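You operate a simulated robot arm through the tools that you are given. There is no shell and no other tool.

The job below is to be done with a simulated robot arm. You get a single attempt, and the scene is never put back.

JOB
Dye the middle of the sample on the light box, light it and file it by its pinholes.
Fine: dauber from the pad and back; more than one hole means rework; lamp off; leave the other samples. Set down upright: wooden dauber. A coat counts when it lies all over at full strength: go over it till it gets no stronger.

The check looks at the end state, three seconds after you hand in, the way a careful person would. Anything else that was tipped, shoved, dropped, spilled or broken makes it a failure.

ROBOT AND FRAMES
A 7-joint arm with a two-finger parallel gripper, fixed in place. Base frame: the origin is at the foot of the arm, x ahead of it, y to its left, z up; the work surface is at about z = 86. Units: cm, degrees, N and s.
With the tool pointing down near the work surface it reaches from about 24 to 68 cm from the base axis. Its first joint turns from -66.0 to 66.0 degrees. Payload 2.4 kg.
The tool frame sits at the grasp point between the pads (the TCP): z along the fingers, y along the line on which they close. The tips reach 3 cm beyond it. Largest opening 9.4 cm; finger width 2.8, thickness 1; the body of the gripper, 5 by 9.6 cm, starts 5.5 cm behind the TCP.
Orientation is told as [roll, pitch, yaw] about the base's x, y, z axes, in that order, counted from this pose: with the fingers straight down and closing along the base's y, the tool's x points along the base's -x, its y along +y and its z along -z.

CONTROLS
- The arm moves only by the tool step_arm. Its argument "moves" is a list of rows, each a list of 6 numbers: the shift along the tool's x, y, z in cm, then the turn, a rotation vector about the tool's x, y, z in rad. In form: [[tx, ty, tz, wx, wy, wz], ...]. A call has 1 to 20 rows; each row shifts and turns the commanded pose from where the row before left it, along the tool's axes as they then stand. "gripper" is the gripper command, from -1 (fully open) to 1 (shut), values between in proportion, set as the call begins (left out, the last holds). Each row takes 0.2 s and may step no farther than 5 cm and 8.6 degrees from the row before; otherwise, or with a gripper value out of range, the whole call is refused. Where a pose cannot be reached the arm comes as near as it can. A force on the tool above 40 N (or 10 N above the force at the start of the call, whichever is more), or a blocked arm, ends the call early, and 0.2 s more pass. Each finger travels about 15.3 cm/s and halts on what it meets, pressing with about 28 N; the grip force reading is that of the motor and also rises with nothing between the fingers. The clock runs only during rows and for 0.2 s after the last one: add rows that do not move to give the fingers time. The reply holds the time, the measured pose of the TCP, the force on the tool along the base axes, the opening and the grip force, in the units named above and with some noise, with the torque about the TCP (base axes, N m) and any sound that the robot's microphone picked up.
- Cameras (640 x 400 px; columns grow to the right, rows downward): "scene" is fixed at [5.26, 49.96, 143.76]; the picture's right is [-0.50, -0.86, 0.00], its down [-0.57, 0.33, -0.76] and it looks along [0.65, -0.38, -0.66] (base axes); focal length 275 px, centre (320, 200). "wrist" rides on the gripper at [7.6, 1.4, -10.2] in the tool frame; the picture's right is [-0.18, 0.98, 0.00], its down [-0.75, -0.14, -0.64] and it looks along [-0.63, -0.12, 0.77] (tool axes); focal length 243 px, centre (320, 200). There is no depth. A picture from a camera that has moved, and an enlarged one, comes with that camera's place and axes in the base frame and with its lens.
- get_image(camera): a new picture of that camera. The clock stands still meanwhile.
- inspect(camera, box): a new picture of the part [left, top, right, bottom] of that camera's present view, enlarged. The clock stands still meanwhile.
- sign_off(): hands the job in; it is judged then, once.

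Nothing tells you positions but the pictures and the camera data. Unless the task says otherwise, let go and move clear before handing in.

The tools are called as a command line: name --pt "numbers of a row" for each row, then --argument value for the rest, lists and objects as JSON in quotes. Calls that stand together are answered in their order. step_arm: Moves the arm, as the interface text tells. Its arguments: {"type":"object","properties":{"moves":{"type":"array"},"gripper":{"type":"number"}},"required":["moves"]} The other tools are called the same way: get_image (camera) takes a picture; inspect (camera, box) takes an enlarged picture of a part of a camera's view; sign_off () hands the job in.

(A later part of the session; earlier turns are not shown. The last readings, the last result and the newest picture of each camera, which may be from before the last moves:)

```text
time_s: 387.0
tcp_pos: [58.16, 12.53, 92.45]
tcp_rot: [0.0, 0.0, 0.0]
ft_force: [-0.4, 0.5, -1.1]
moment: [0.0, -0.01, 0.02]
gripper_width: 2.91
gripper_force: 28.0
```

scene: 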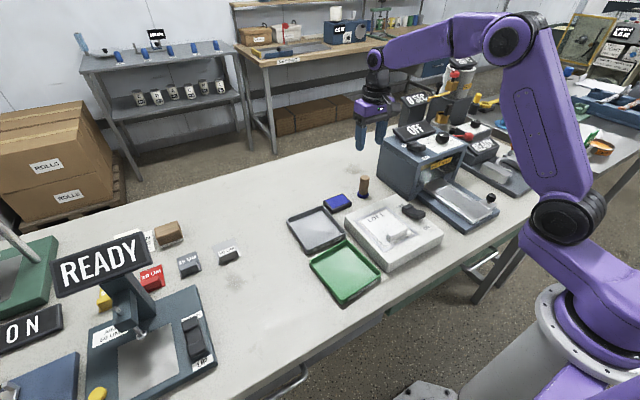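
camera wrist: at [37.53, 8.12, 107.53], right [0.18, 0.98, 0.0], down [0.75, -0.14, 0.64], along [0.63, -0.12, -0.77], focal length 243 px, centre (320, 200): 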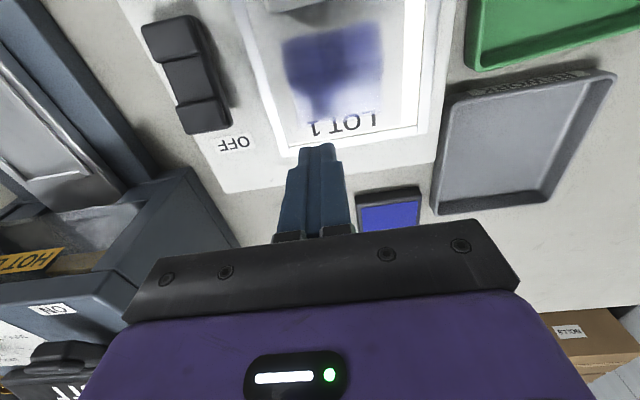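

step_arm --pt "0 0 0.08 0 0 0" --pt "0 0 0.06 0 0 0" --pt "0 0 0 0 0 0" --gripper 1

```text
time_s: 387.8
tcp_pos: [58.16, 12.51, 92.28]
tcp_rot: [-0.1, 0.0, 0.0]
ft_force: [-0.5, 0.2, -0.9]
moment: [0.01, -0.03, 0.05]
gripper_width: 2.92
gripper_force: 27.6
```

step_arm --pt "0 0 0.06 0 0 0" --pt "0 0 0.05 0 0 0" --pt "0 0 0 0 0 0" --gripper 1

```text
time_s: 388.6
tcp_pos: [58.3, 12.54, 92.19]
tcp_rot: [0.0, 0.0, 0.0]
ft_force: [-0.9, 0.3, 7.9]
moment: [-0.02, 0.07, 0.01]
gripper_width: 2.95
gripper_force: 28.2
```

step_arm --pt "0 0 0.04 0 0 0" --pt "0 0 0 0 0 0" --pt "0 0 0 0 0 0" --pt "0 0 0 0 0 0" --pt "0 0 -0.4 0 0 0" --pt "0 0.6 0 0 0 0" --pt "0 0 0.4 0 0 0" --pt "0 0 0 0 0 0" --pt "0 0 0 0 0 0" --pt "0 0 0 0 0 0" --pt "0 0 -0.4 0 0 0" --pt "0 -1.2 0 0 0 0" --pt "0 0 0.4 0 0 0" --pt "0 0 0 0 0 0" --pt "0 0 0 0 0 0" --pt "0 0 0 0 0 0" --gripper 1

step_arm --pt "0 0 -0.3 0 0 0" --pt "0 0.6 -1.5 0 0 0" --pt "0 0 -2.5 0 0 0" --pt "0 0 -3.0 0 0 0" --pt "1.5 -0.3 0 0 0 0" --pt "2.5 -0.4 0 0 0 0" --pt "2.5 -0.4 0 0 0 0" --pt "2.5 -0.4 0 0 0 0" --pt "2.5 -0.4 0 0 0 0" --pt "2.5 -0.4 0 0 0 0" --pt "1.85 -0.1 0 0 0 0" --pt "0 0 0 0 0 0" --pt "0 0 1.5 0 0 0" --pt "0 0 1.5 0 0 0" --pt "0 0 0.9 0 0 0" --pt "0 0 0.2 0 0 0" --pt "0 0 0.12 0 0 0" --pt "0 0 0 0 0 0" --gripper 1

```text
time_s: 392.0
tcp_pos: [58.26, 11.85, 92.18]
tcp_rot: [0.0, -0.2, 0.0]
ft_force: [-6.3, -2.8, 22.8]
moment: [-0.17, 0.34, -0.02]
gripper_width: 2.9
gripper_force: 28.2
```

```text
time_s: 395.8
tcp_pos: [42.24, 10.1, 95.14]
tcp_rot: [-0.1, -0.1, 0.0]
ft_force: [0.3, 0.0, -1.0]
moment: [0.01, 0.0, 0.0]
gripper_width: 2.93
gripper_force: 28.6
```

step_arm --pt "0 0 0.07 0 0 0" --pt "0 0 0.05 0 0 0" --pt "0 0 0 0 0 0" --gripper 1

```text
time_s: 396.6
tcp_pos: [42.51, 10.06, 95.05]
tcp_rot: [0.0, -0.2, 0.0]
ft_force: [-2.7, 1.2, 20.2]
moment: [-0.04, 0.18, 0.03]
gripper_width: 2.92
gripper_force: 27.6
```

Good contact at the far row's start. Long strokes toward -y along the far row.

step_arm --pt "0 -0.4 -0.03 0 0 0" --pt "0 -0.6 0 0 0 0" --pt "0 -0.6 0 0 0 0" --pt "0 -0.6 0 0 0 0" --pt "0 -0.6 0 0 0 0" --pt "0 -0.6 0 0 0 0" --pt "0 -0.6 0 0 0 0" --pt "0 0 -0.4 0 0 0" --pt "0 2.0 0 0 0 0" --pt "0 2.0 0 0 0 0" --pt "0 0 0 0 0 0" --pt "0 0 0.4 0 0 0" --pt "0 -0.4 0 0 0 0" --pt "0 -0.6 0 0 0 0" --pt "0 -0.6 0 0 0 0" --pt "0 -0.6 0 0 0 0" --pt "0 -0.6 0 0 0 0" --pt "0 -0.6 0 0 0 0" --pt "0 -0.6 0 0 0 0" --gripper 1

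step_arm --pt "0 0 -0.4 0 0 0" --pt "0 2.0 0 0 0 0" --pt "0 2.0 0 0 0 0" --pt "0 0 0 0 0 0" --pt "0 0 0.4 0 0 0" --pt "0 -0.4 0 0 0 0" --pt "0 -0.6 0 0 0 0" --pt "0 -0.6 0 0 0 0" --pt "0 -0.6 0 0 0 0" --pt "0 -0.6 0 0 0 0" --pt "0 -0.6 0 0 0 0" --pt "0 -0.6 0 0 0 0" --gripper 1

```text
time_s: 400.6
tcp_pos: [42.37, 6.01, 95.14]
tcp_rot: [0.1, -0.1, 0.0]
ft_force: [-0.3, 8.6, 19.7]
moment: [0.41, -0.09, 0.01]
gripper_width: 2.92
gripper_force: 28.0
```

```text
time_s: 403.2
tcp_pos: [42.36, 6.11, 95.15]
tcp_rot: [0.0, 0.0, -0.1]
ft_force: [0.6, 5.6, 14.1]
moment: [0.31, -0.03, 0.03]
gripper_width: 2.95
gripper_force: 27.6
```

step_arm --pt "0 0 -0.4 0 0 0" --pt "0 2.0 0 0 0 0" --pt "0 2.0 0 0 0 0" --pt "0 0 0 0 0 0" --pt "0 0 0.4 0 0 0" --pt "0 -0.4 0 0 0 0" --pt "0 -0.6 0 0 0 0" --pt "0 -0.6 0 0 0 0" --pt "0 -0.6 0 0 0 0" --pt "0 -0.6 0 0 0 0" --pt "0 -0.6 0 0 0 0" --pt "0 -0.6 0 0 0 0" --pt "0 0 -0.4 0 0 0" --pt "0 2.0 0 0 0 0" --pt "0 2.0 0 0 0 0" --pt "0 0 0 0 0 0" --pt "0 0 0.41 0 0 0" --gripper 1

step_arm --pt "0 -0.4 0 0 0 0" --pt "0 -0.6 0 0 0 0" --pt "0 -0.6 0 0 0 0" --pt "0 -0.6 0 0 0 0" --pt "0 -0.6 0 0 0 0" --pt "0 -0.6 0 0 0 0" --pt "0 -0.6 0 0 0 0" --pt "0 0 -0.4 0 0 0" --pt "0 0 -2.5 0 0 0" --pt "-2.0 0.5 -2.0 0 0 0" --pt "-2.0 0.5 0 0 0 0" --pt "-1.6 0 0 0 0 0" --pt "0 0 0 0 0 0" --pt "0 0 0 0 0 0" --gripper 1

inspect --camera "wrist" --box '[260, 0, 400, 100]'

inspect --camera "scene" --box '[374, 212, 402, 230]'

```text
time_s: 406.8
tcp_pos: [42.2, 10.22, 95.06]
tcp_rot: [0.0, -0.2, -0.1]
ft_force: [-4.7, -3.0, 26.4]
moment: [-0.22, 0.23, 0.0]
gripper_width: 2.95
gripper_force: 28.4
```

```text
time_s: 408.1
tcp_pos: [42.4, 7.41, 95.16]
tcp_rot: [0.1, -0.2, 0.2]
ft_force: [-2.6, 1.6, 14.3]
moment: [0.0, 0.17, 0.0]
gripper_width: 2.93
gripper_force: 28.1
stopped in row 6: the force on the tool passed its limit at 41 N (the readings are from after the stop); the commanded pose is now the measured one
```

```text
4.00 times, centred on (330, 50) of wrist
camera zoom: at [34.92, 8.71, 105.36], right [0.18, 0.98, 0.0], down [0.75, -0.14, 0.65], along [0.64, -0.12, -0.76], focal length 970 px, centre (280, 800)
```

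zoom: 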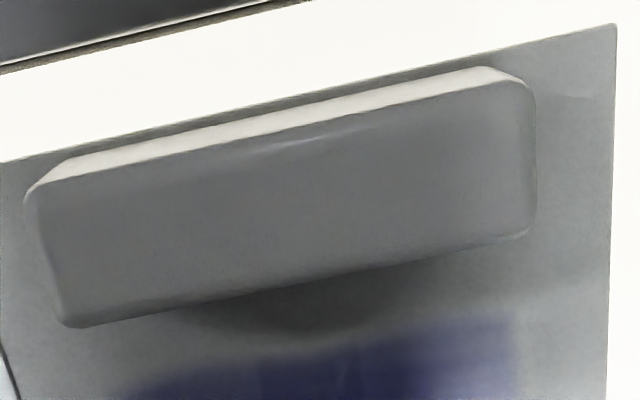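

```text
16.00 times, centred on (388, 221) of scene
camera zoom: at [5.24, 49.96, 143.76], right [-0.5, -0.86, 0.0], down [-0.57, 0.33, -0.76], along [0.65, -0.38, -0.66], focal length 4394 px, centre (-768, -136)
```

zoom: 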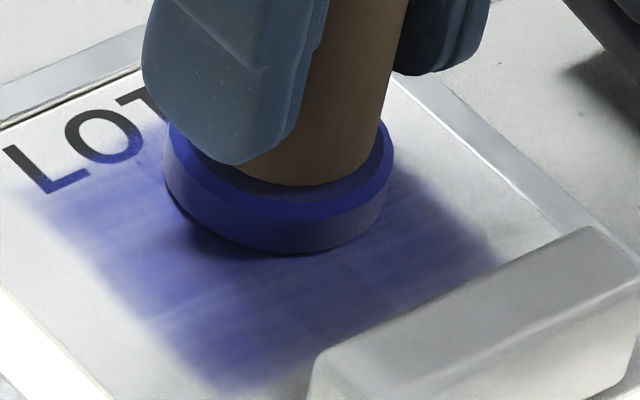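

The force limit stopped the stroke. Lifting gently and checking the dauber and the sample.

step_arm --pt "0 0 -0.5 0 0 0" --pt "0 0 -2.0 0 0 0" --pt "0 0 -2.5 0 0 0" --pt "-2.0 0 0 0 0 0" --pt "-2.0 -0.5 0 0 0 0" --pt "-1.6 -0.5 0 0 0 0" --pt "0 0 0 0 0 0" --pt "0 0 0 0 0 0" --gripper 1

inspect --camera "wrist" --box '[260, 0, 400, 100]'

inspect --camera "scene" --box '[374, 212, 402, 230]'

inspect --camera "scene" --box '[345, 165, 445, 255]'

```text
time_s: 409.9
tcp_pos: [48.01, 6.35, 100.18]
tcp_rot: [0.1, -0.4, 0.0]
ft_force: [0.0, -0.3, -0.4]
moment: [0.01, 0.02, -0.01]
gripper_width: 2.94
gripper_force: 28.2
```

```text
4.00 times, centred on (330, 50) of wrist
camera zoom: at [40.41, 7.81, 110.33], right [0.18, 0.98, 0.0], down [0.75, -0.14, 0.65], along [0.63, -0.12, -0.76], focal length 970 px, centre (280, 800)
```

zoom: 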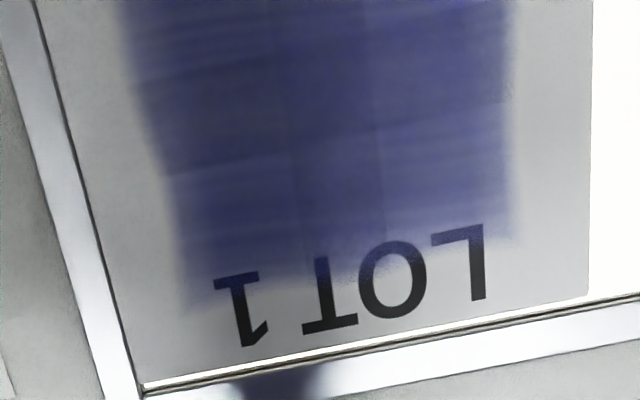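

```text
16.00 times, centred on (388, 221) of scene
camera zoom: at [5.27, 49.96, 143.76], right [-0.5, -0.86, 0.0], down [-0.57, 0.33, -0.76], along [0.65, -0.38, -0.66], focal length 4394 px, centre (-768, -136)
```

zoom: 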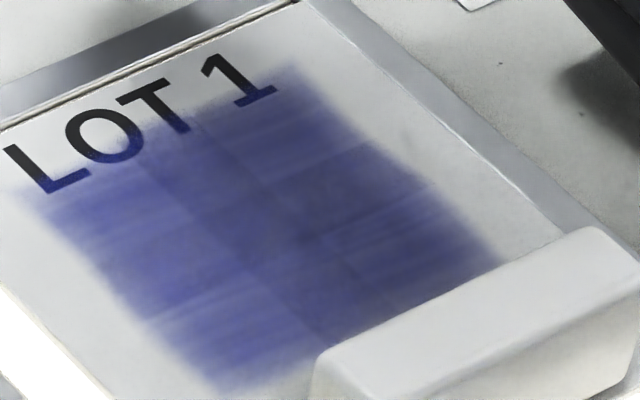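

```text
4.44 times, centred on (395, 210) of scene
camera zoom: at [5.27, 49.96, 143.76], right [-0.5, -0.86, 0.0], down [-0.57, 0.33, -0.76], along [0.65, -0.38, -0.66], focal length 1221 px, centre (-13, 156)
```

zoom: 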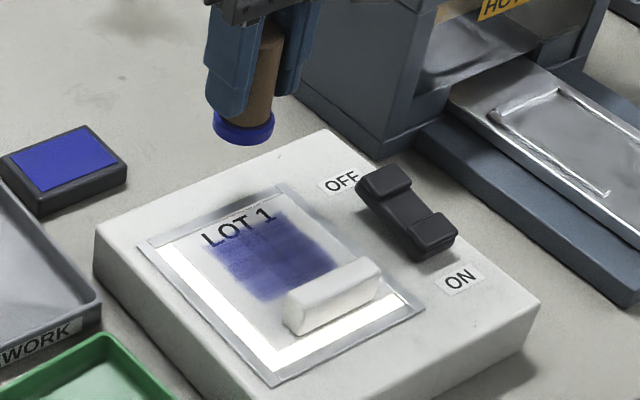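

Coat is more even now. The dauber has tilted a bit in the grip, so I'll re-seat it: set it down at home, release, and re-grip.

step_arm --pt "-2.0 -0.6 0 0 0.005 0" --pt "-2.5 -1.0 0 0 0 0" --pt "-2.5 -1.0 0 0 0 0" --pt "-2.5 -1.0 0 0 0 0" --pt "-0.55 -0.2 0 0 0 0" --pt "0 0 0 0 0 0" --pt "0 0 3.0 0 0 0" --pt "0 0 3.0 0 0 0" --pt "0 0 2.5 0 0 0" --pt "0 0 0.7 0 0 0" --pt "0 0 0 0 0 0" --gripper 1

inspect --camera "scene" --box '[330, 140, 410, 210]'

```text
time_s: 412.3
tcp_pos: [58.13, 2.62, 90.86]
tcp_rot: [0.0, 0.1, 0.1]
ft_force: [-0.3, 0.6, -1.0]
moment: [0.02, 0.02, 0.0]
gripper_width: 2.96
gripper_force: 27.7
```

```text
5.71 times, centred on (370, 175) of scene
camera zoom: at [5.27, 49.96, 143.76], right [-0.5, -0.86, 0.0], down [-0.57, 0.33, -0.76], along [0.65, -0.38, -0.66], focal length 1570 px, centre (34, 343)
```

zoom: 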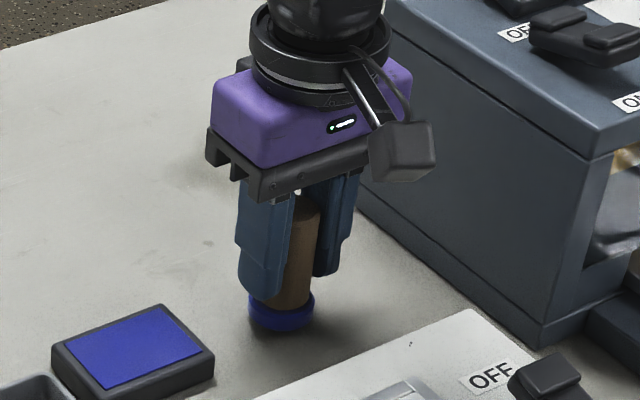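

step_arm --pt "0 0 0.15 0 0 0" --pt "0 0 0.12 0 0 0" --pt "0 0 0.1 0 0 0" --pt "0 0 0 0 0 0" --gripper 1

```text
time_s: 413.3
tcp_pos: [58.04, 2.54, 90.57]
tcp_rot: [0.0, 0.0, 0.0]
ft_force: [-0.3, -0.1, -0.6]
moment: [0.01, 0.0, 0.0]
gripper_width: 2.92
gripper_force: 28.3
```

step_arm --pt "0 0 0.08 0 0 0" --pt "0 0 0.07 0 0 0" --pt "0 0 0.05 0 0 0" --pt "0 0 0 0 0 0" --gripper 1

```text
time_s: 414.3
tcp_pos: [58.13, 2.58, 90.32]
tcp_rot: [0.2, 0.0, 0.0]
ft_force: [-1.6, 1.0, 6.1]
moment: [-0.01, 0.04, -0.02]
gripper_width: 2.92
gripper_force: 28.9
```

step_arm --pt "0 0 0 0 0 0" --pt "0 0 0 0 0 0" --pt "0 0 -0.25 0 0 0" --pt "0 0 0 0 0 0" --pt "0 0 0 0 0 0" --gripper -0.2

inspect --camera "scene" --box '[330, 140, 410, 210]'

inspect --camera "wrist" --box '[200, 60, 440, 240]'

```text
time_s: 415.5
tcp_pos: [58.06, 2.48, 90.63]
tcp_rot: [0.1, 0.0, 0.0]
ft_force: [-0.6, 0.0, 0.0]
moment: [0.02, 0.0, 0.0]
gripper_width: 5.63
gripper_force: 0.1
```

```text
5.71 times, centred on (370, 175) of scene
camera zoom: at [5.26, 49.96, 143.76], right [-0.5, -0.86, 0.0], down [-0.57, 0.33, -0.76], along [0.65, -0.38, -0.66], focal length 1570 px, centre (34, 343)
```

zoom: 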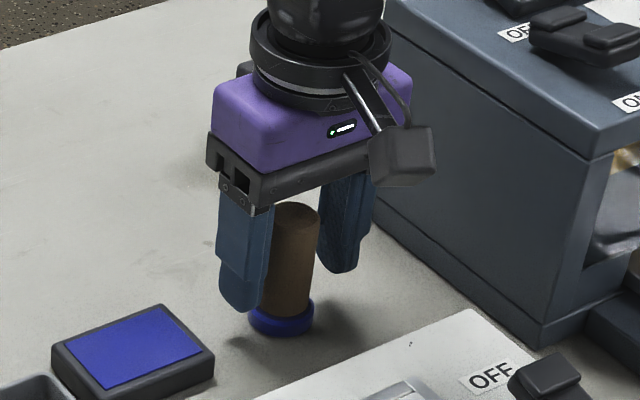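

```text
2.22 times, centred on (320, 150) of wrist
camera zoom: at [50.64, 3.92, 100.88], right [0.18, 0.98, 0.0], down [0.75, -0.14, 0.64], along [0.63, -0.12, -0.77], focal length 539 px, centre (320, 311)
```

zoom: 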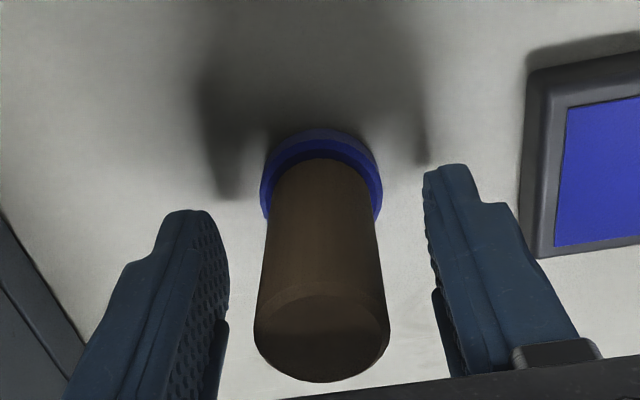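

Dauber stood itself upright. Re-gripping and going to the pad again.

step_arm --pt "0 0 0 0 0 0" --pt "0 0 0 0 0 0" --pt "0 0 0 0 0 0" --pt "0 0 0 0 0 0" --gripper 1

step_arm --pt "0 0 -1.0 0 0 0" --pt "0 0 -2.0 0 0 0" --pt "0 0 -2.0 0 0 0" --pt "0 0 -1.0 0 0 0" --pt "-0.05 1.5 0 0 0 0" --pt "-0.05 2.5 0 0 0 0" --pt "-0.05 2.5 0 0 0 0" --pt "-0.05 2.0 0 0 0 0" --pt "0 1.45 0 0 0 0" --pt "0 0 0 0 0 0" --pt "0 0 2.0 0 0 0" --pt "0 0 1.5 0 0 0" --pt "0 0 0.5 0 0 0" --pt "0 0 0.2 0 0 0" --pt "0 0 0.08 0 0 0" --pt "0 0 0 0 0 0" --gripper 1

```text
time_s: 416.5
tcp_pos: [58.05, 2.54, 90.59]
tcp_rot: [0.1, -0.1, 0.0]
ft_force: [0.1, 0.5, 0.7]
moment: [-0.02, 0.01, -0.03]
gripper_width: 2.93
gripper_force: 28.1
```

```text
time_s: 419.9
tcp_pos: [58.17, 12.5, 92.37]
tcp_rot: [0.2, -0.2, 0.1]
ft_force: [-4.6, -1.1, 15.3]
moment: [-0.06, 0.24, 0.01]
gripper_width: 2.94
gripper_force: 27.9
```

step_arm --pt "0 0 0 0 0 0" --pt "0 0 0 0 0 0" --pt "0 0 0 0 0 0" --pt "0 0 -0.4 0 0 0" --pt "0 0.6 0 0 0 0" --pt "0 0 0.4 0 0 0" --pt "0 0 0 0 0 0" --pt "0 0 0 0 0 0" --pt "0 0 0 0 0 0" --pt "0 0 -0.4 0 0 0" --pt "0 -1.2 0 0 0 0" --pt "0 0 0.4 0 0 0" --pt "0 0 0 0 0 0" --pt "0 0 0 0 0 0" --pt "0 0 0 0 0 0" --gripper 1

step_arm --pt "0 0 -0.3 0 0 0" --pt "0 0.6 -1.5 0 0 0" --pt "0 0 -2.5 0 0 0" --pt "0 0 -3.0 0 0 0" --pt "1.5 -0.3 0 0 0 0" --pt "2.5 -0.4 0 0 0 0" --pt "2.5 -0.4 0 0 0 0" --pt "2.5 -0.4 0 0 0 0" --pt "2.5 -0.4 0 0 0 0" --pt "2.5 -0.4 0 0 0 0" --pt "1.85 -0.1 0 0 0 0" --pt "0 0 0 0 0 0" --pt "0 0 1.5 0 0 0" --pt "0 0 1.5 0 0 0" --pt "0 0 0.9 0 0 0" --pt "0 0 0.2 0 0 0" --pt "0 0 0.12 0 0 0" --pt "0 0 0 0 0 0" --gripper 1

```text
time_s: 423.1
tcp_pos: [58.24, 11.74, 92.39]
tcp_rot: [0.1, -0.1, 0.0]
ft_force: [-3.4, -2.1, 17.4]
moment: [-0.15, 0.19, 0.01]
gripper_width: 2.92
gripper_force: 27.3
```

```text
time_s: 426.9
tcp_pos: [42.43, 10.13, 95.41]
tcp_rot: [0.1, 0.1, 0.1]
ft_force: [-2.0, 0.0, 4.3]
moment: [-0.04, 0.1, -0.03]
gripper_width: 2.92
gripper_force: 27.8
```

step_arm --pt "0 -0.3 0.04 0 0 0" --pt "0 -0.5 0 0 0 0" --pt "0 -0.5 0 0 0 0" --pt "0 -0.5 0 0 0 0" --pt "0 -0.5 0 0 0 0" --pt "0 -0.5 0 0 0 0" --pt "0 -0.5 0 0 0 0" --pt "0 -0.4 0 0 0 0" --pt "0 -0.3 0 0 0 0" --pt "0 0 -0.4 0 0 0" --pt "0 2.0 0 0 0 0" --pt "0 2.0 0 0 0 0" --pt "0 0 0 0 0 0" --pt "0 0 0.3 0 0 0" --pt "0 0 0.1 0 0 0" --pt "0 0 0 0 0 0" --gripper 1

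```text
time_s: 430.3
tcp_pos: [42.4, 9.98, 95.47]
tcp_rot: [0.1, 0.0, 0.0]
ft_force: [-0.5, -0.4, -0.4]
moment: [0.0, -0.02, -0.01]
gripper_width: 2.96
gripper_force: 28.2
```

step_arm --pt "0 -0.3 0.06 0 0 0" --pt "0 -0.5 0 0 0 0" --pt "0 -0.5 0 0 0 0" --pt "0 -0.5 0 0 0 0" --pt "0 -0.5 0 0 0 0" --pt "0 -0.5 0 0 0 0" --pt "0 -0.5 0 0 0 0" --pt "0 -0.4 0 0 0 0" --pt "0 -0.3 0 0 0 0" --gripper 1

step_arm --pt "0 0 -0.4 0 0 0" --pt "0 2.0 0 0 0 0" --pt "0 2.0 0 0 0 0" --pt "0 0 0 0 0 0" --pt "0 0 0.3 0 0 0" --pt "0 0 0.1 0 0 0" --pt "0 -0.3 0 0 0 0" --pt "0 -0.5 0 0 0 0" --pt "0 -0.5 0 0 0 0" --pt "0 -0.5 0 0 0 0" --pt "0 -0.5 0 0 0 0" --pt "0 -0.5 0 0 0 0" --pt "0 -0.5 0 0 0 0" --pt "0 -0.4 0 0 0 0" --pt "0 -0.3 0 0 0 0" --gripper 1

```text
time_s: 432.3
tcp_pos: [42.26, 6.19, 95.26]
tcp_rot: [0.1, -0.1, 0.2]
ft_force: [0.7, 10.5, 21.4]
moment: [0.44, -0.06, 0.05]
gripper_width: 2.94
gripper_force: 28.6
```

```text
time_s: 435.5
tcp_pos: [42.39, 6.15, 95.24]
tcp_rot: [0.0, 0.0, 0.1]
ft_force: [0.3, 7.1, 17.2]
moment: [0.39, -0.05, -0.02]
gripper_width: 2.92
gripper_force: 27.9
```

step_arm --pt "0 0 -0.4 0 0 0" --pt "0 2.0 0 0 0 0" --pt "0 2.0 0 0 0 0" --pt "0 0 0 0 0 0" --pt "0 0 0.3 0 0 0" --pt "0 0 0.09 0 0 0" --pt "0 -0.3 0 0 0 0" --pt "0 -0.5 0 0 0 0" --pt "0 -0.5 0 0 0 0" --pt "0 -0.5 0 0 0 0" --pt "0 -0.5 0 0 0 0" --pt "0 -0.5 0 0 0 0" --pt "0 -0.5 0 0 0 0" --pt "0 -0.4 0 0 0 0" --pt "0 -0.3 0 0 0 0" --gripper 1

step_arm --pt "0 0 -0.4 0 0 0" --pt "0.6 2.0 0 0 0 0" --pt "0.6 2.0 0 0 0 0" --pt "0 0 0 0 0 0" --pt "0 0 0.3 0 0 0" --pt "0 0 0.1 0 0 0" --pt "0 -0.3 0 0 0 0" --pt "0 -0.5 0 0 0 0" --pt "0 -0.5 0 0 0 0" --pt "0 -0.5 0 0 0 0" --pt "0 -0.5 0 0 0 0" --pt "0 -0.5 0 0 0 0" --pt "0 -0.5 0 0 0 0" --pt "0 -0.4 0 0 0 0" --pt "0 -0.3 0 0 0 0" --gripper 1

step_arm --pt "0 0 -0.4 0 0 0" --pt "0.6 2.0 0 0 0 0" --pt "0.6 2.0 0 0 0 0" --pt "0 0 0 0 0 0" --pt "0 0 0.3 0 0 0" --pt "0 0 0.12 0 0 0" --pt "0 -0.3 0 0 0 0" --pt "0 -0.5 0 0 0 0" --pt "0 -0.5 0 0 0 0" --pt "0 -0.5 0 0 0 0" --pt "0 -0.5 0 0 0 0" --pt "0 -0.5 0 0 0 0" --pt "0 -0.5 0 0 0 0" --pt "0 -0.4 0 0 0 0" --pt "0 -0.3 0 0 0 0" --gripper 1

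```text
time_s: 438.7
tcp_pos: [42.36, 6.15, 95.33]
tcp_rot: [0.2, 0.1, 0.1]
ft_force: [1.0, 6.1, 12.3]
moment: [0.26, -0.05, 0.02]
gripper_width: 2.91
gripper_force: 27.7
```

```text
time_s: 441.9
tcp_pos: [41.31, 6.13, 95.42]
tcp_rot: [0.0, 0.0, 0.1]
ft_force: [0.7, 3.4, 7.8]
moment: [0.16, -0.01, -0.01]
gripper_width: 2.89
gripper_force: 28.1
```

```text
time_s: 445.1
tcp_pos: [39.94, 6.14, 95.34]
tcp_rot: [0.0, 0.1, 0.1]
ft_force: [-0.7, 10.3, 22.0]
moment: [0.48, -0.01, 0.03]
gripper_width: 2.93
gripper_force: 28.1
```

Good contacts throughout. Lifting to look in shade from above.

step_arm --pt "0 0 -0.5 0 0 0" --pt "0 0 -2.5 0 0 0" --pt "0 0 -2.0 0 0 0" --pt "-2.5 0 0 0 0 0" --pt "-2.5 0.1 0 0 0 0" --pt "-2.5 0.1 0 0 0 0" --pt "-0.5 0 0 0 0 0" --pt "0 0 0 0 0 0" --pt "0 0 0 0 0 0" --gripper 1

inspect --camera "wrist" --box '[260, 0, 400, 100]'

inspect --camera "wrist" --box '[335, 10, 385, 45]'

inspect --camera "scene" --box '[374, 212, 402, 230]'

```text
time_s: 447.1
tcp_pos: [48.08, 6.22, 100.31]
tcp_rot: [0.1, -0.1, 0.0]
ft_force: [0.0, 0.4, 0.0]
moment: [-0.02, 0.0, -0.03]
gripper_width: 2.94
gripper_force: 28.1
```

```text
4.00 times, centred on (330, 50) of wrist
camera zoom: at [40.71, 7.64, 110.56], right [0.18, 0.98, 0.0], down [0.75, -0.14, 0.64], along [0.63, -0.12, -0.77], focal length 970 px, centre (280, 800)
```

zoom: 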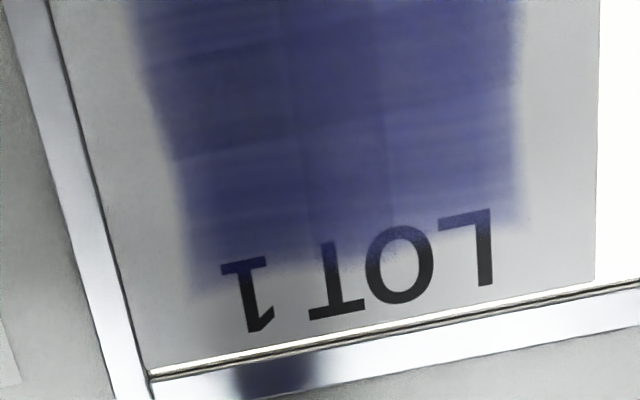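

```text
11.43 times, centred on (360, 28) of wrist
camera zoom: at [40.71, 7.64, 110.56], right [0.18, 0.98, 0.0], down [0.75, -0.14, 0.64], along [0.63, -0.12, -0.77], focal length 2773 px, centre (-137, 2171)
```

zoom: 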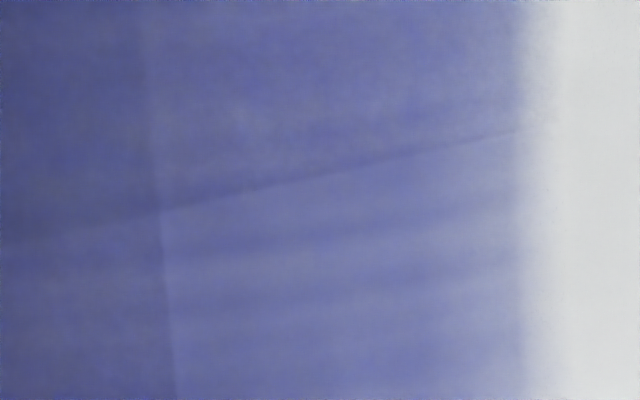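

```text
16.00 times, centred on (388, 221) of scene
camera zoom: at [5.27, 49.96, 143.76], right [-0.5, -0.86, 0.0], down [-0.57, 0.33, -0.76], along [0.65, -0.38, -0.66], focal length 4394 px, centre (-768, -136)
```

zoom: 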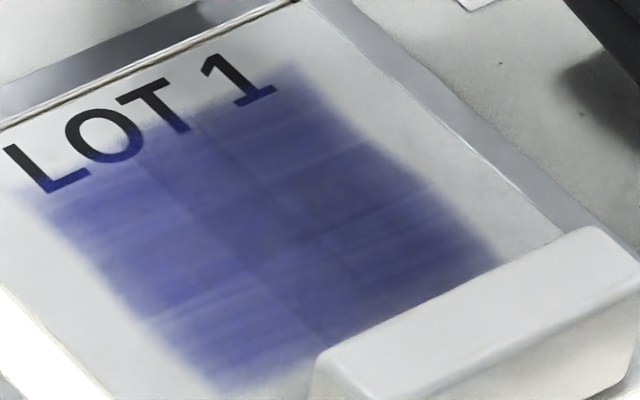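

The far tiles are catching up (seams fainter). Strokes along the centre line touch all four tiles at once, so I'll re-ink and do a series of those.

step_arm --pt "-2.5 1.5 0 0 0 0" --pt "-2.5 1.5 0 0 0 0" --pt "-2.5 1.5 0 0 0 0" --pt "-2.5 1.5 0 0 0 0" --pt "-0.25 0.2 0 0 0 0" --pt "0 0 0 0 0 0" --pt "0 0 3.0 0 0 0" --pt "0 0 3.0 0 0 0" --pt "0 0 1.5 0 0 0" --pt "0 0 0.4 0 0 0" --pt "0 0 0.1 0 0 0" --pt "0 0 0.05 0 0 0" --pt "0 0 0 0 0 0" --gripper 1

```text
time_s: 449.9
tcp_pos: [58.26, 12.45, 92.39]
tcp_rot: [0.2, -0.1, 0.0]
ft_force: [-3.3, -1.0, 16.7]
moment: [-0.16, 0.23, 0.01]
gripper_width: 2.96
gripper_force: 28.4
```

step_arm --pt "0 0 0 0 0 0" --pt "0 0 0 0 0 0" --pt "0 0 0 0 0 0" --pt "0 0 -0.4 0 0 0" --pt "0 0.6 0 0 0 0" --pt "0 0 0.4 0 0 0" --pt "0 0 0 0 0 0" --pt "0 0 0 0 0 0" --pt "0 0 0 0 0 0" --pt "0 0 -0.4 0 0 0" --pt "0 -1.2 0 0 0 0" --pt "0 0 0.4 0 0 0" --pt "0 0 0 0 0 0" --pt "0 0 0 0 0 0" --pt "0 0 0 0 0 0" --gripper 1

step_arm --pt "0 0 -0.3 0 0 0" --pt "0 0.6 -1.5 0 0 0" --pt "0 0 -2.5 0 0 0" --pt "0 0 -3.0 0 0 0" --pt "1.5 -0.3 0 0 0 0" --pt "2.5 -0.4 0 0 0 0" --pt "2.5 -0.4 0 0 0 0" --pt "2.5 -0.4 0 0 0 0" --pt "2.5 -0.4 0 0 0 0" --pt "2.5 -0.36 0 0 0 0" --pt "2.0 -0.1 0 0 0 0" --pt "1.05 0 0 0 0 0" --pt "0 0 0 0 0 0" --pt "0 0 1.5 0 0 0" --pt "0 0 1.5 0 0 0" --pt "0 0 0.9 0 0 0" --pt "0 0 0.2 0 0 0" --pt "0 0 0.12 0 0 0" --pt "0 0 0 0 0 0" --gripper 1

```text
time_s: 453.1
tcp_pos: [58.27, 11.77, 92.2]
tcp_rot: [0.2, -0.1, 0.0]
ft_force: [-2.6, -0.8, 13.4]
moment: [-0.07, 0.19, -0.02]
gripper_width: 2.91
gripper_force: 27.9
```

```text
time_s: 457.1
tcp_pos: [41.23, 10.13, 95.47]
tcp_rot: [0.1, 0.0, 0.0]
ft_force: [-0.6, 0.6, -0.7]
moment: [0.02, 0.01, 0.01]
gripper_width: 2.93
gripper_force: 28.7
```

step_arm --pt "0 0 0.06 0 0 0" --pt "0 -0.4 0 0 0 0" --pt "0 -0.6 0 0 0 0" --pt "0 -0.6 0 0 0 0" --pt "0 -0.6 0 0 0 0" --pt "0 -0.6 0 0 0 0" --pt "0 -0.6 0 0 0 0" --pt "0 -0.6 0 0 0 0" --pt "0 0 -0.4 0 0 0" --pt "0 4.0 0 0 0 0" --pt "0 0 0 0 0 0" --pt "0 0 0.4 0 0 0" --pt "0 -0.4 0 0 0 0" --pt "0 -0.6 0 0 0 0" --pt "0 -0.6 0 0 0 0" --pt "0 -0.6 0 0 0 0" --pt "0 -0.6 0 0 0 0" --pt "0 -0.6 0 0 0 0" --pt "0 -0.6 0 0 0 0" --gripper 1

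```text
time_s: 461.1
tcp_pos: [41.17, 6.27, 95.14]
tcp_rot: [0.1, -0.2, 0.1]
ft_force: [1.2, 11.3, 28.7]
moment: [0.53, -0.05, 0.03]
gripper_width: 2.94
gripper_force: 28.3
```

step_arm --pt "0 0 -0.4 0 0 0" --pt "0 4.0 0 0 0 0" --pt "0 0 0 0 0 0" --pt "0 0 0.37 0 0 0" --pt "0 -0.4 0 0 0 0" --pt "0 -0.6 0 0 0 0" --pt "0 -0.6 0 0 0 0" --pt "0 -0.6 0 0 0 0" --pt "0 -0.6 0 0 0 0" --pt "0 -0.6 0 0 0 0" --pt "0 -0.6 0 0 0 0" --gripper 1

step_arm --pt "0 0 -0.4 0 0 0" --pt "0 4.0 0 0 0 0" --pt "0 0 0 0 0 0" --pt "0 0 0.41 0 0 0" --pt "0 -0.4 0 0 0 0" --pt "0 -0.6 0 0 0 0" --pt "0 -0.6 0 0 0 0" --pt "0 -0.6 0 0 0 0" --pt "0 -0.6 0 0 0 0" --pt "0 -0.6 0 0 0 0" --pt "0 -0.6 0 0 0 0" --gripper 1

```text
time_s: 463.5
tcp_pos: [41.25, 6.04, 95.33]
tcp_rot: [0.0, -0.1, 0.0]
ft_force: [-0.3, -0.9, -0.9]
moment: [-0.03, -0.01, -0.03]
gripper_width: 2.95
gripper_force: 27.9
```

```text
time_s: 465.9
tcp_pos: [41.12, 6.06, 95.42]
tcp_rot: [0.0, 0.1, 0.0]
ft_force: [-0.1, -0.9, -0.2]
moment: [0.0, -0.06, 0.0]
gripper_width: 2.93
gripper_force: 27.7
```

step_arm --pt "0 0 -0.4 0 0 0" --pt "0 4.0 0 0 0 0" --pt "0 0 0 0 0 0" --pt "0 0 0.4 0 0 0" --pt "0 0 0.06 0 0 0" --pt "0 0 0 0 0 0" --gripper 1

```text
time_s: 467.3
tcp_pos: [41.22, 10.19, 95.27]
tcp_rot: [0.1, 0.0, 0.1]
ft_force: [-4.5, 3.0, 19.1]
moment: [0.1, 0.22, 0.0]
gripper_width: 2.96
gripper_force: 27.7
```

step_arm --pt "0 -0.4 0 0 0 0" --pt "0 -0.6 0 0 0 0" --pt "0 -0.6 0 0 0 0" --pt "0 -0.6 0 0 0 0" --pt "0 -0.6 0 0 0 0" --pt "0 -0.6 0 0 0 0" --pt "0 -0.6 0 0 0 0" --pt "0 0 -0.4 0 0 0" --pt "0 4.0 0 0 0 0" --pt "0 0 0 0 0 0" --pt "0 0 0.4 0 0 0" --pt "0 -0.4 0 0 0 0" --pt "0 -0.6 0 0 0 0" --pt "0 -0.6 0 0 0 0" --pt "0 -0.6 0 0 0 0" --pt "0 -0.6 0 0 0 0" --pt "0 -0.6 0 0 0 0" --pt "0 -0.6 0 0 0 0" --gripper 1

step_arm --pt "0 0 -0.4 0 0 0" --pt "0 4.0 0 0 0 0" --pt "0 0 0 0 0 0" --pt "0 0 0.41 0 0 0" --pt "0 -0.4 0 0 0 0" --pt "0 -0.6 0 0 0 0" --pt "0 -0.6 0 0 0 0" --pt "0 -0.6 0 0 0 0" --pt "0 -0.6 0 0 0 0" --pt "0 -0.6 0 0 0 0" --pt "0 -0.6 0 0 0 0" --gripper 1

```text
time_s: 471.1
tcp_pos: [41.22, 6.08, 95.26]
tcp_rot: [0.1, -0.3, 0.1]
ft_force: [0.6, 9.2, 20.4]
moment: [0.45, -0.01, -0.02]
gripper_width: 2.95
gripper_force: 28.0
```

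```text
time_s: 473.5
tcp_pos: [41.15, 6.06, 95.26]
tcp_rot: [0.0, 0.0, 0.1]
ft_force: [0.9, 6.4, 13.7]
moment: [0.27, -0.03, 0.0]
gripper_width: 2.93
gripper_force: 28.0
```

step_arm --pt "0 0 -0.4 0 0 0" --pt "0 4.0 0 0 0 0" --pt "0 0 0 0 0 0" --pt "0 0 0.41 0 0 0" --pt "0 -0.4 0 0 0 0" --pt "0 -0.6 0 0 0 0" --pt "0 -0.6 0 0 0 0" --pt "0 -0.6 0 0 0 0" --pt "0 -0.6 0 0 0 0" --pt "0 -0.6 0 0 0 0" --pt "0 -0.6 0 0 0 0" --gripper 1

step_arm --pt "0 0 -0.4 0 0 0" --pt "0 4.0 0 0 0 0" --pt "0 0 0 0 0 0" --pt "0 0 0.41 0 0 0" --pt "0 -0.4 0 0 0 0" --pt "0 -0.6 0 0 0 0" --pt "0 -0.6 0 0 0 0" --pt "0 -0.6 0 0 0 0" --pt "0 -0.6 0 0 0 0" --pt "0 -0.6 0 0 0 0" --pt "0 -0.6 0 0 0 0" --gripper 1

step_arm --pt "0 0 -0.4 0 0 0" --pt "0 0 -2.5 0 0 0" --pt "0 0 -2.1 0 0 0" --pt "-2.5 0.1 0 0 0 0" --pt "-2.5 0.1 0 0 0 0" --pt "-1.8 0 0 0 0 0" --pt "0 0 0 0 0 0" --pt "0 0 0 0 0 0" --gripper 1

inspect --camera "wrist" --box '[260, 0, 400, 100]'

inspect --camera "wrist" --box '[335, 10, 385, 45]'

inspect --camera "scene" --box '[374, 212, 402, 230]'

```text
time_s: 475.9
tcp_pos: [41.21, 6.22, 95.25]
tcp_rot: [0.1, -0.1, 0.1]
ft_force: [-0.5, 7.2, 15.9]
moment: [0.32, 0.02, -0.02]
gripper_width: 2.93
gripper_force: 28.4
```

```text
time_s: 478.3
tcp_pos: [41.31, 6.14, 95.16]
tcp_rot: [0.0, 0.1, 0.1]
ft_force: [0.7, 10.3, 24.1]
moment: [0.45, -0.08, 0.0]
gripper_width: 2.93
gripper_force: 28.0
```

```text
time_s: 480.1
tcp_pos: [48.07, 6.31, 100.06]
tcp_rot: [0.2, -0.1, 0.0]
ft_force: [0.4, -0.3, 0.1]
moment: [0.02, -0.03, -0.03]
gripper_width: 2.94
gripper_force: 28.5
```

```text
4.00 times, centred on (330, 50) of wrist
camera zoom: at [40.61, 7.68, 110.33], right [0.18, 0.98, 0.0], down [0.75, -0.14, 0.64], along [0.63, -0.12, -0.77], focal length 970 px, centre (280, 800)
```

zoom: 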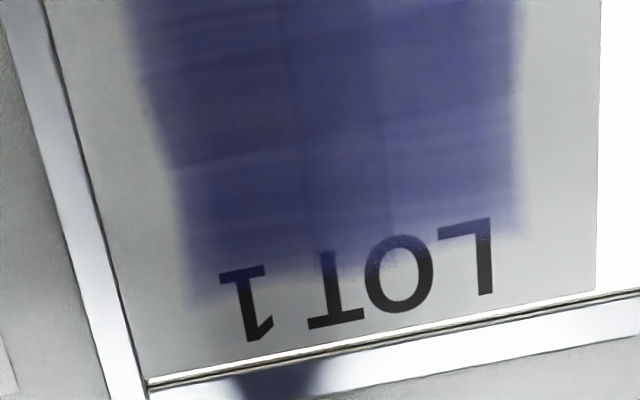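

```text
11.43 times, centred on (360, 28) of wrist
camera zoom: at [40.61, 7.68, 110.33], right [0.18, 0.98, 0.0], down [0.75, -0.14, 0.64], along [0.63, -0.12, -0.77], focal length 2773 px, centre (-137, 2171)
```

zoom: 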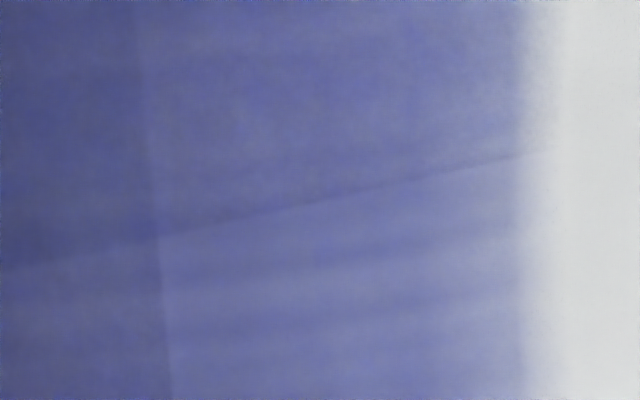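

```text
16.00 times, centred on (388, 221) of scene
camera zoom: at [5.27, 49.96, 143.76], right [-0.5, -0.86, 0.0], down [-0.57, 0.33, -0.76], along [0.65, -0.38, -0.66], focal length 4394 px, centre (-768, -136)
```

zoom: 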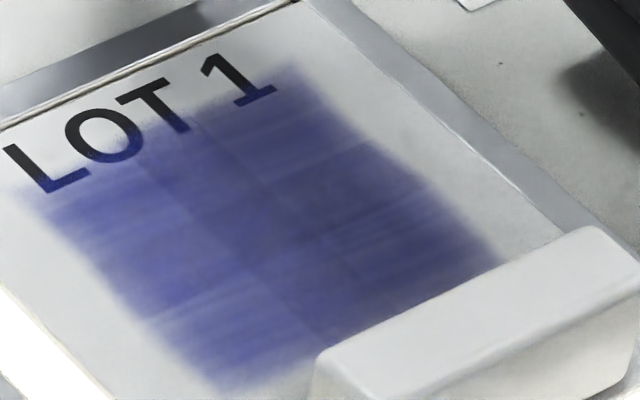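

Same pose, same light: the coat has not changed since the previous check, so it now gets no stronger. One last pinhole check of the near half with the lamp on.

step_arm --pt "1.5 0.5 0 0 0 0" --pt "1.5 0.5 0 0 0 0" --pt "1.0 0.5 0 0 0 0" --pt "0 0 0 0 0 0" --pt "0 0 0 0 0 0" --gripper 1

inspect --camera "wrist" --box '[260, 0, 400, 110]'

inspect --camera "wrist" --box '[280, 20, 340, 70]'

inspect --camera "wrist" --box '[325, 20, 385, 70]'

inspect --camera "scene" --box '[368, 208, 416, 240]'

```text
time_s: 481.3
tcp_pos: [44.06, 7.87, 100.07]
tcp_rot: [0.0, 0.0, 0.1]
ft_force: [0.6, 0.3, -0.8]
moment: [-0.04, 0.01, -0.03]
gripper_width: 2.94
gripper_force: 28.2
```

```text
3.64 times, centred on (330, 55) of wrist
camera zoom: at [36.63, 9.17, 110.38], right [0.18, 0.98, 0.0], down [0.75, -0.14, 0.64], along [0.63, -0.12, -0.77], focal length 882 px, centre (284, 727)
```

zoom: 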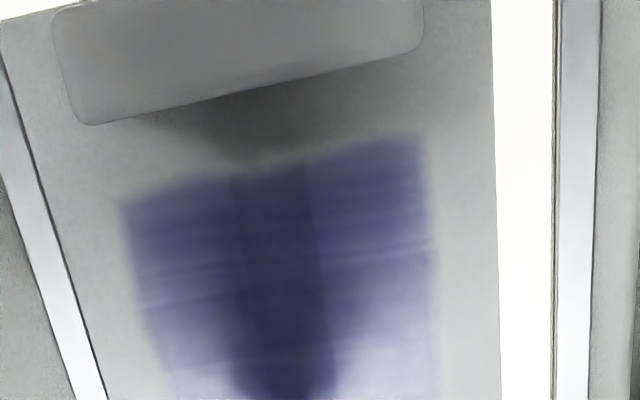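

```text
8.00 times, centred on (310, 45) of wrist
camera zoom: at [36.63, 9.17, 110.38], right [0.18, 0.98, 0.0], down [0.75, -0.14, 0.64], along [0.63, -0.12, -0.77], focal length 1941 px, centre (400, 1440)
```

zoom: 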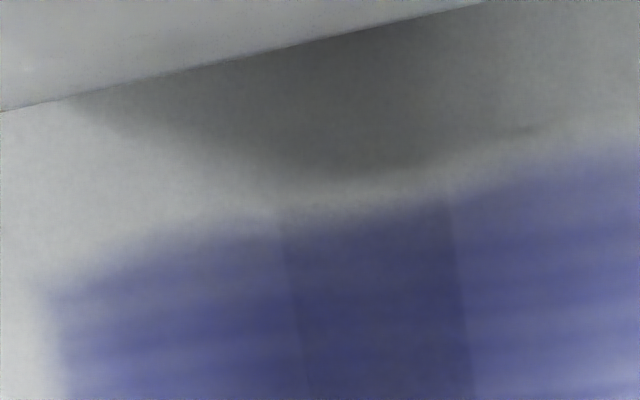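

```text
8.00 times, centred on (355, 45) of wrist
camera zoom: at [36.63, 9.17, 110.38], right [0.18, 0.98, 0.0], down [0.75, -0.14, 0.64], along [0.63, -0.12, -0.77], focal length 1941 px, centre (40, 1440)
```

zoom: 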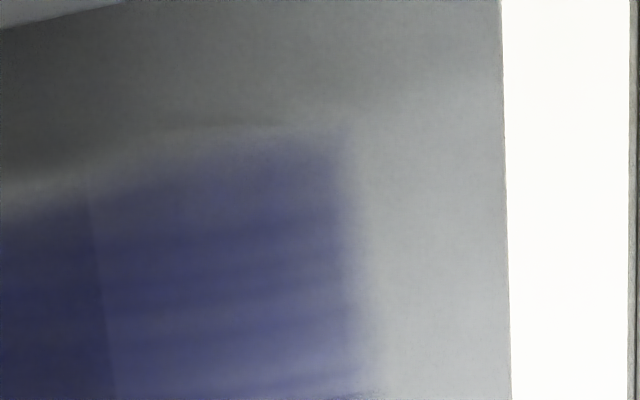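

```text
12.50 times, centred on (392, 224) of scene
camera zoom: at [5.26, 49.96, 143.76], right [-0.5, -0.86, 0.0], down [-0.57, 0.33, -0.76], along [0.65, -0.38, -0.66], focal length 3433 px, centre (-580, -100)
```

zoom: 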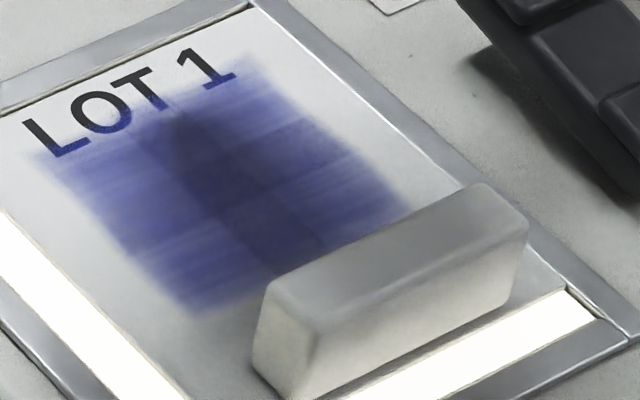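

Still no pinholes anywhere. I'll return the dauber to its place now.

step_arm --pt "-2.5 -0.9 -0.5 0 0 0" --pt "-2.5 -0.9 0 0 0 0" --pt "-2.5 -0.9 0 0 0 0" --pt "-2.5 -0.9 0 0 0 0" --pt "-2.5 -0.9 0 0 0 0" --pt "-1.55 -0.78 0 0 0 0" --pt "0 0 0 0 0 0" --pt "0 0 3.0 0 0 0" --pt "0 0 3.0 0 0 0" --pt "0 0 2.5 0 0 0" --pt "0 0 1.0 0 0 0" --pt "0 0 0.35 0 0 0" --pt "0 0 0 0 0 0" --gripper 1

step_arm --pt "0 0 0.12 0 0 0" --pt "0 0 0.1 0 0 0" --pt "0 0 0.08 0 0 0" --pt "0 0 0 0 0 0" --gripper 1

```text
time_s: 484.1
tcp_pos: [58.08, 2.49, 90.83]
tcp_rot: [0.1, 0.1, 0.0]
ft_force: [-0.8, -0.3, -0.6]
moment: [0.0, 0.01, 0.02]
gripper_width: 2.94
gripper_force: 28.2
```

```text
time_s: 485.1
tcp_pos: [58.07, 2.48, 90.42]
tcp_rot: [0.1, 0.1, 0.0]
ft_force: [-0.1, -0.4, -0.8]
moment: [-0.02, -0.01, -0.03]
gripper_width: 2.94
gripper_force: 28.1
```

step_arm --pt "0 0 0.07 0 0 0" --pt "0 0 0.06 0 0 0" --pt "0 0 0 0 0 0" --gripper 1

```text
time_s: 485.9
tcp_pos: [57.93, 2.48, 90.45]
tcp_rot: [0.2, 0.1, 0.1]
ft_force: [-2.0, -0.5, 7.7]
moment: [-0.02, 0.16, -0.01]
gripper_width: 2.91
gripper_force: 27.9
```

The dauber touches the bench (8 N). Releasing, rising straight up.

step_arm --pt "0 0 0 0 0 0" --pt "0 0 0 0 0 0" --pt "0 0 0 0 0 0" --pt "0 0 -1.0 0 0 0" --pt "0 0 -2.0 0 0 0" --pt "0 0 -3.0 0 0 0" --pt "0 0 -4.0 0 0 0" --pt "0 0 -4.0 0 0 0" --pt "0 0 0 0 0 0" --gripper -0.2

inspect --camera "scene" --box '[315, 160, 415, 215]'

inspect --camera "wrist" --box '[240, 40, 400, 240]'

```text
time_s: 487.9
tcp_pos: [58.13, 2.35, 104.28]
tcp_rot: [0.2, 0.1, -0.1]
ft_force: [0.6, -0.3, 0.1]
moment: [0.0, -0.01, -0.02]
gripper_width: 5.65
gripper_force: 0.1
```

```text
6.40 times, centred on (365, 188) of scene
camera zoom: at [5.26, 49.96, 143.76], right [-0.5, -0.86, 0.0], down [-0.57, 0.33, -0.76], along [0.65, -0.38, -0.66], focal length 1758 px, centre (32, 280)
```

zoom: 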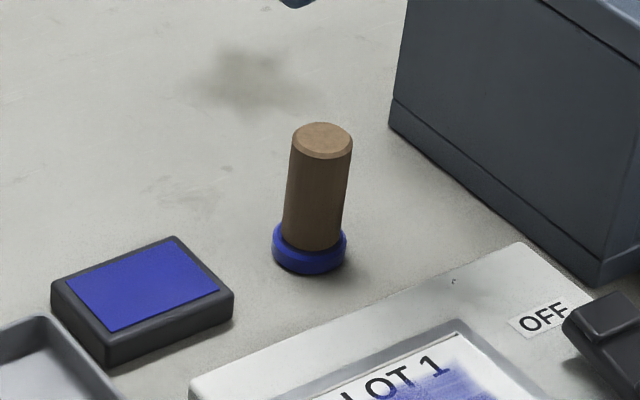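

```text
2.00 times, centred on (320, 140) of wrist
camera zoom: at [50.6, 3.72, 114.53], right [0.18, 0.98, 0.0], down [0.75, -0.14, 0.64], along [0.63, -0.12, -0.77], focal length 485 px, centre (320, 320)
```

zoom: 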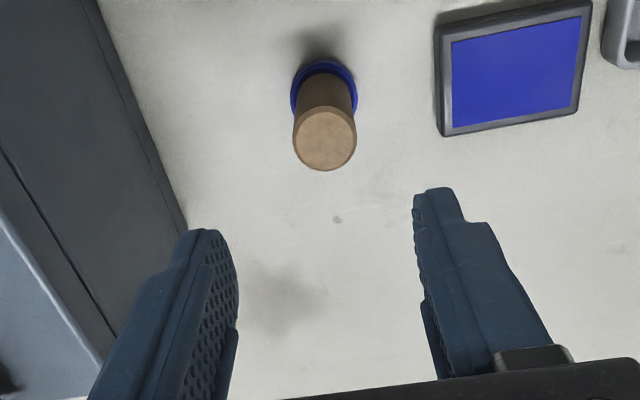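

Dauber stands upright at home. Next the switch: closing the fingers and moving over the OFF paddle.

step_arm --pt "2.5 -0.5 0 0 0 0" --pt "2.5 -0.5 0 0 0 0" --pt "2.5 -0.5 0 0 0 0" --pt "2.5 -0.5 0 0 0 0" --pt "2.5 -0.5 0 0 0 0" --pt "1.0 -0.4 0 0 0 0" --pt "0 0 0 0 0 0" --pt "0 0 0 0 0 0" --gripper 1

inspect --camera "wrist" --box '[240, 0, 400, 120]'

inspect --camera "scene" --box '[368, 208, 416, 240]'

inspect --camera "scene" --box '[374, 212, 402, 230]'

```text
time_s: 489.7
tcp_pos: [44.4, -0.34, 104.34]
tcp_rot: [0.1, -0.1, 0.0]
ft_force: [0.4, -0.4, 0.1]
moment: [0.0, 0.01, -0.03]
gripper_width: 0.0
gripper_force: 28.0
```

```text
3.33 times, centred on (320, 60) of wrist
camera zoom: at [36.94, 0.97, 114.67], right [0.18, 0.98, 0.0], down [0.75, -0.14, 0.64], along [0.63, -0.12, -0.77], focal length 809 px, centre (320, 667)
```

zoom: 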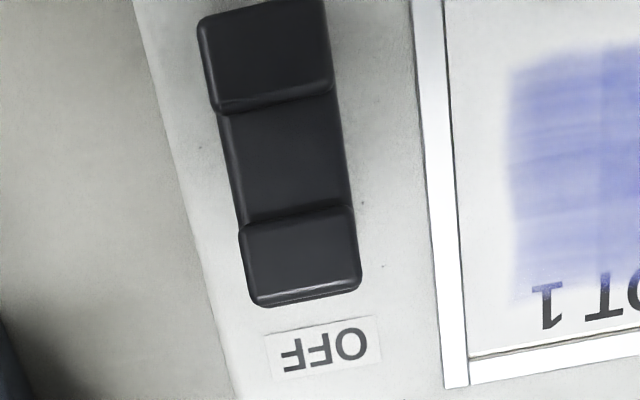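

```text
12.50 times, centred on (392, 224) of scene
camera zoom: at [5.26, 49.96, 143.76], right [-0.5, -0.86, 0.0], down [-0.57, 0.33, -0.76], along [0.65, -0.38, -0.66], focal length 3433 px, centre (-580, -100)
```

zoom: 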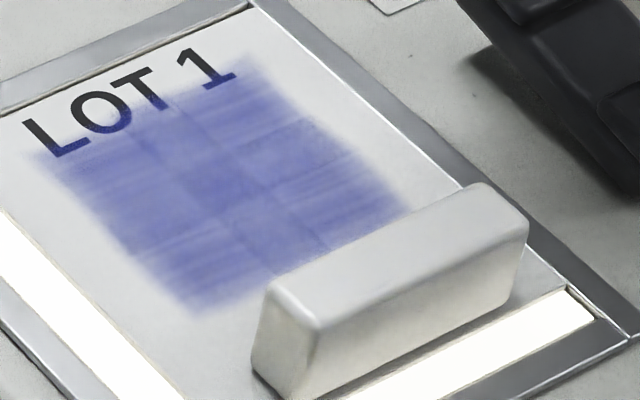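

```text
16.00 times, centred on (388, 221) of scene
camera zoom: at [5.26, 49.96, 143.76], right [-0.5, -0.86, 0.0], down [-0.57, 0.33, -0.76], along [0.65, -0.38, -0.66], focal length 4394 px, centre (-768, -136)
```

zoom: 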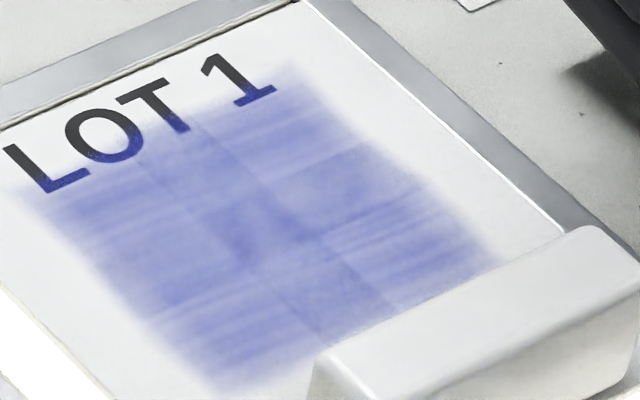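

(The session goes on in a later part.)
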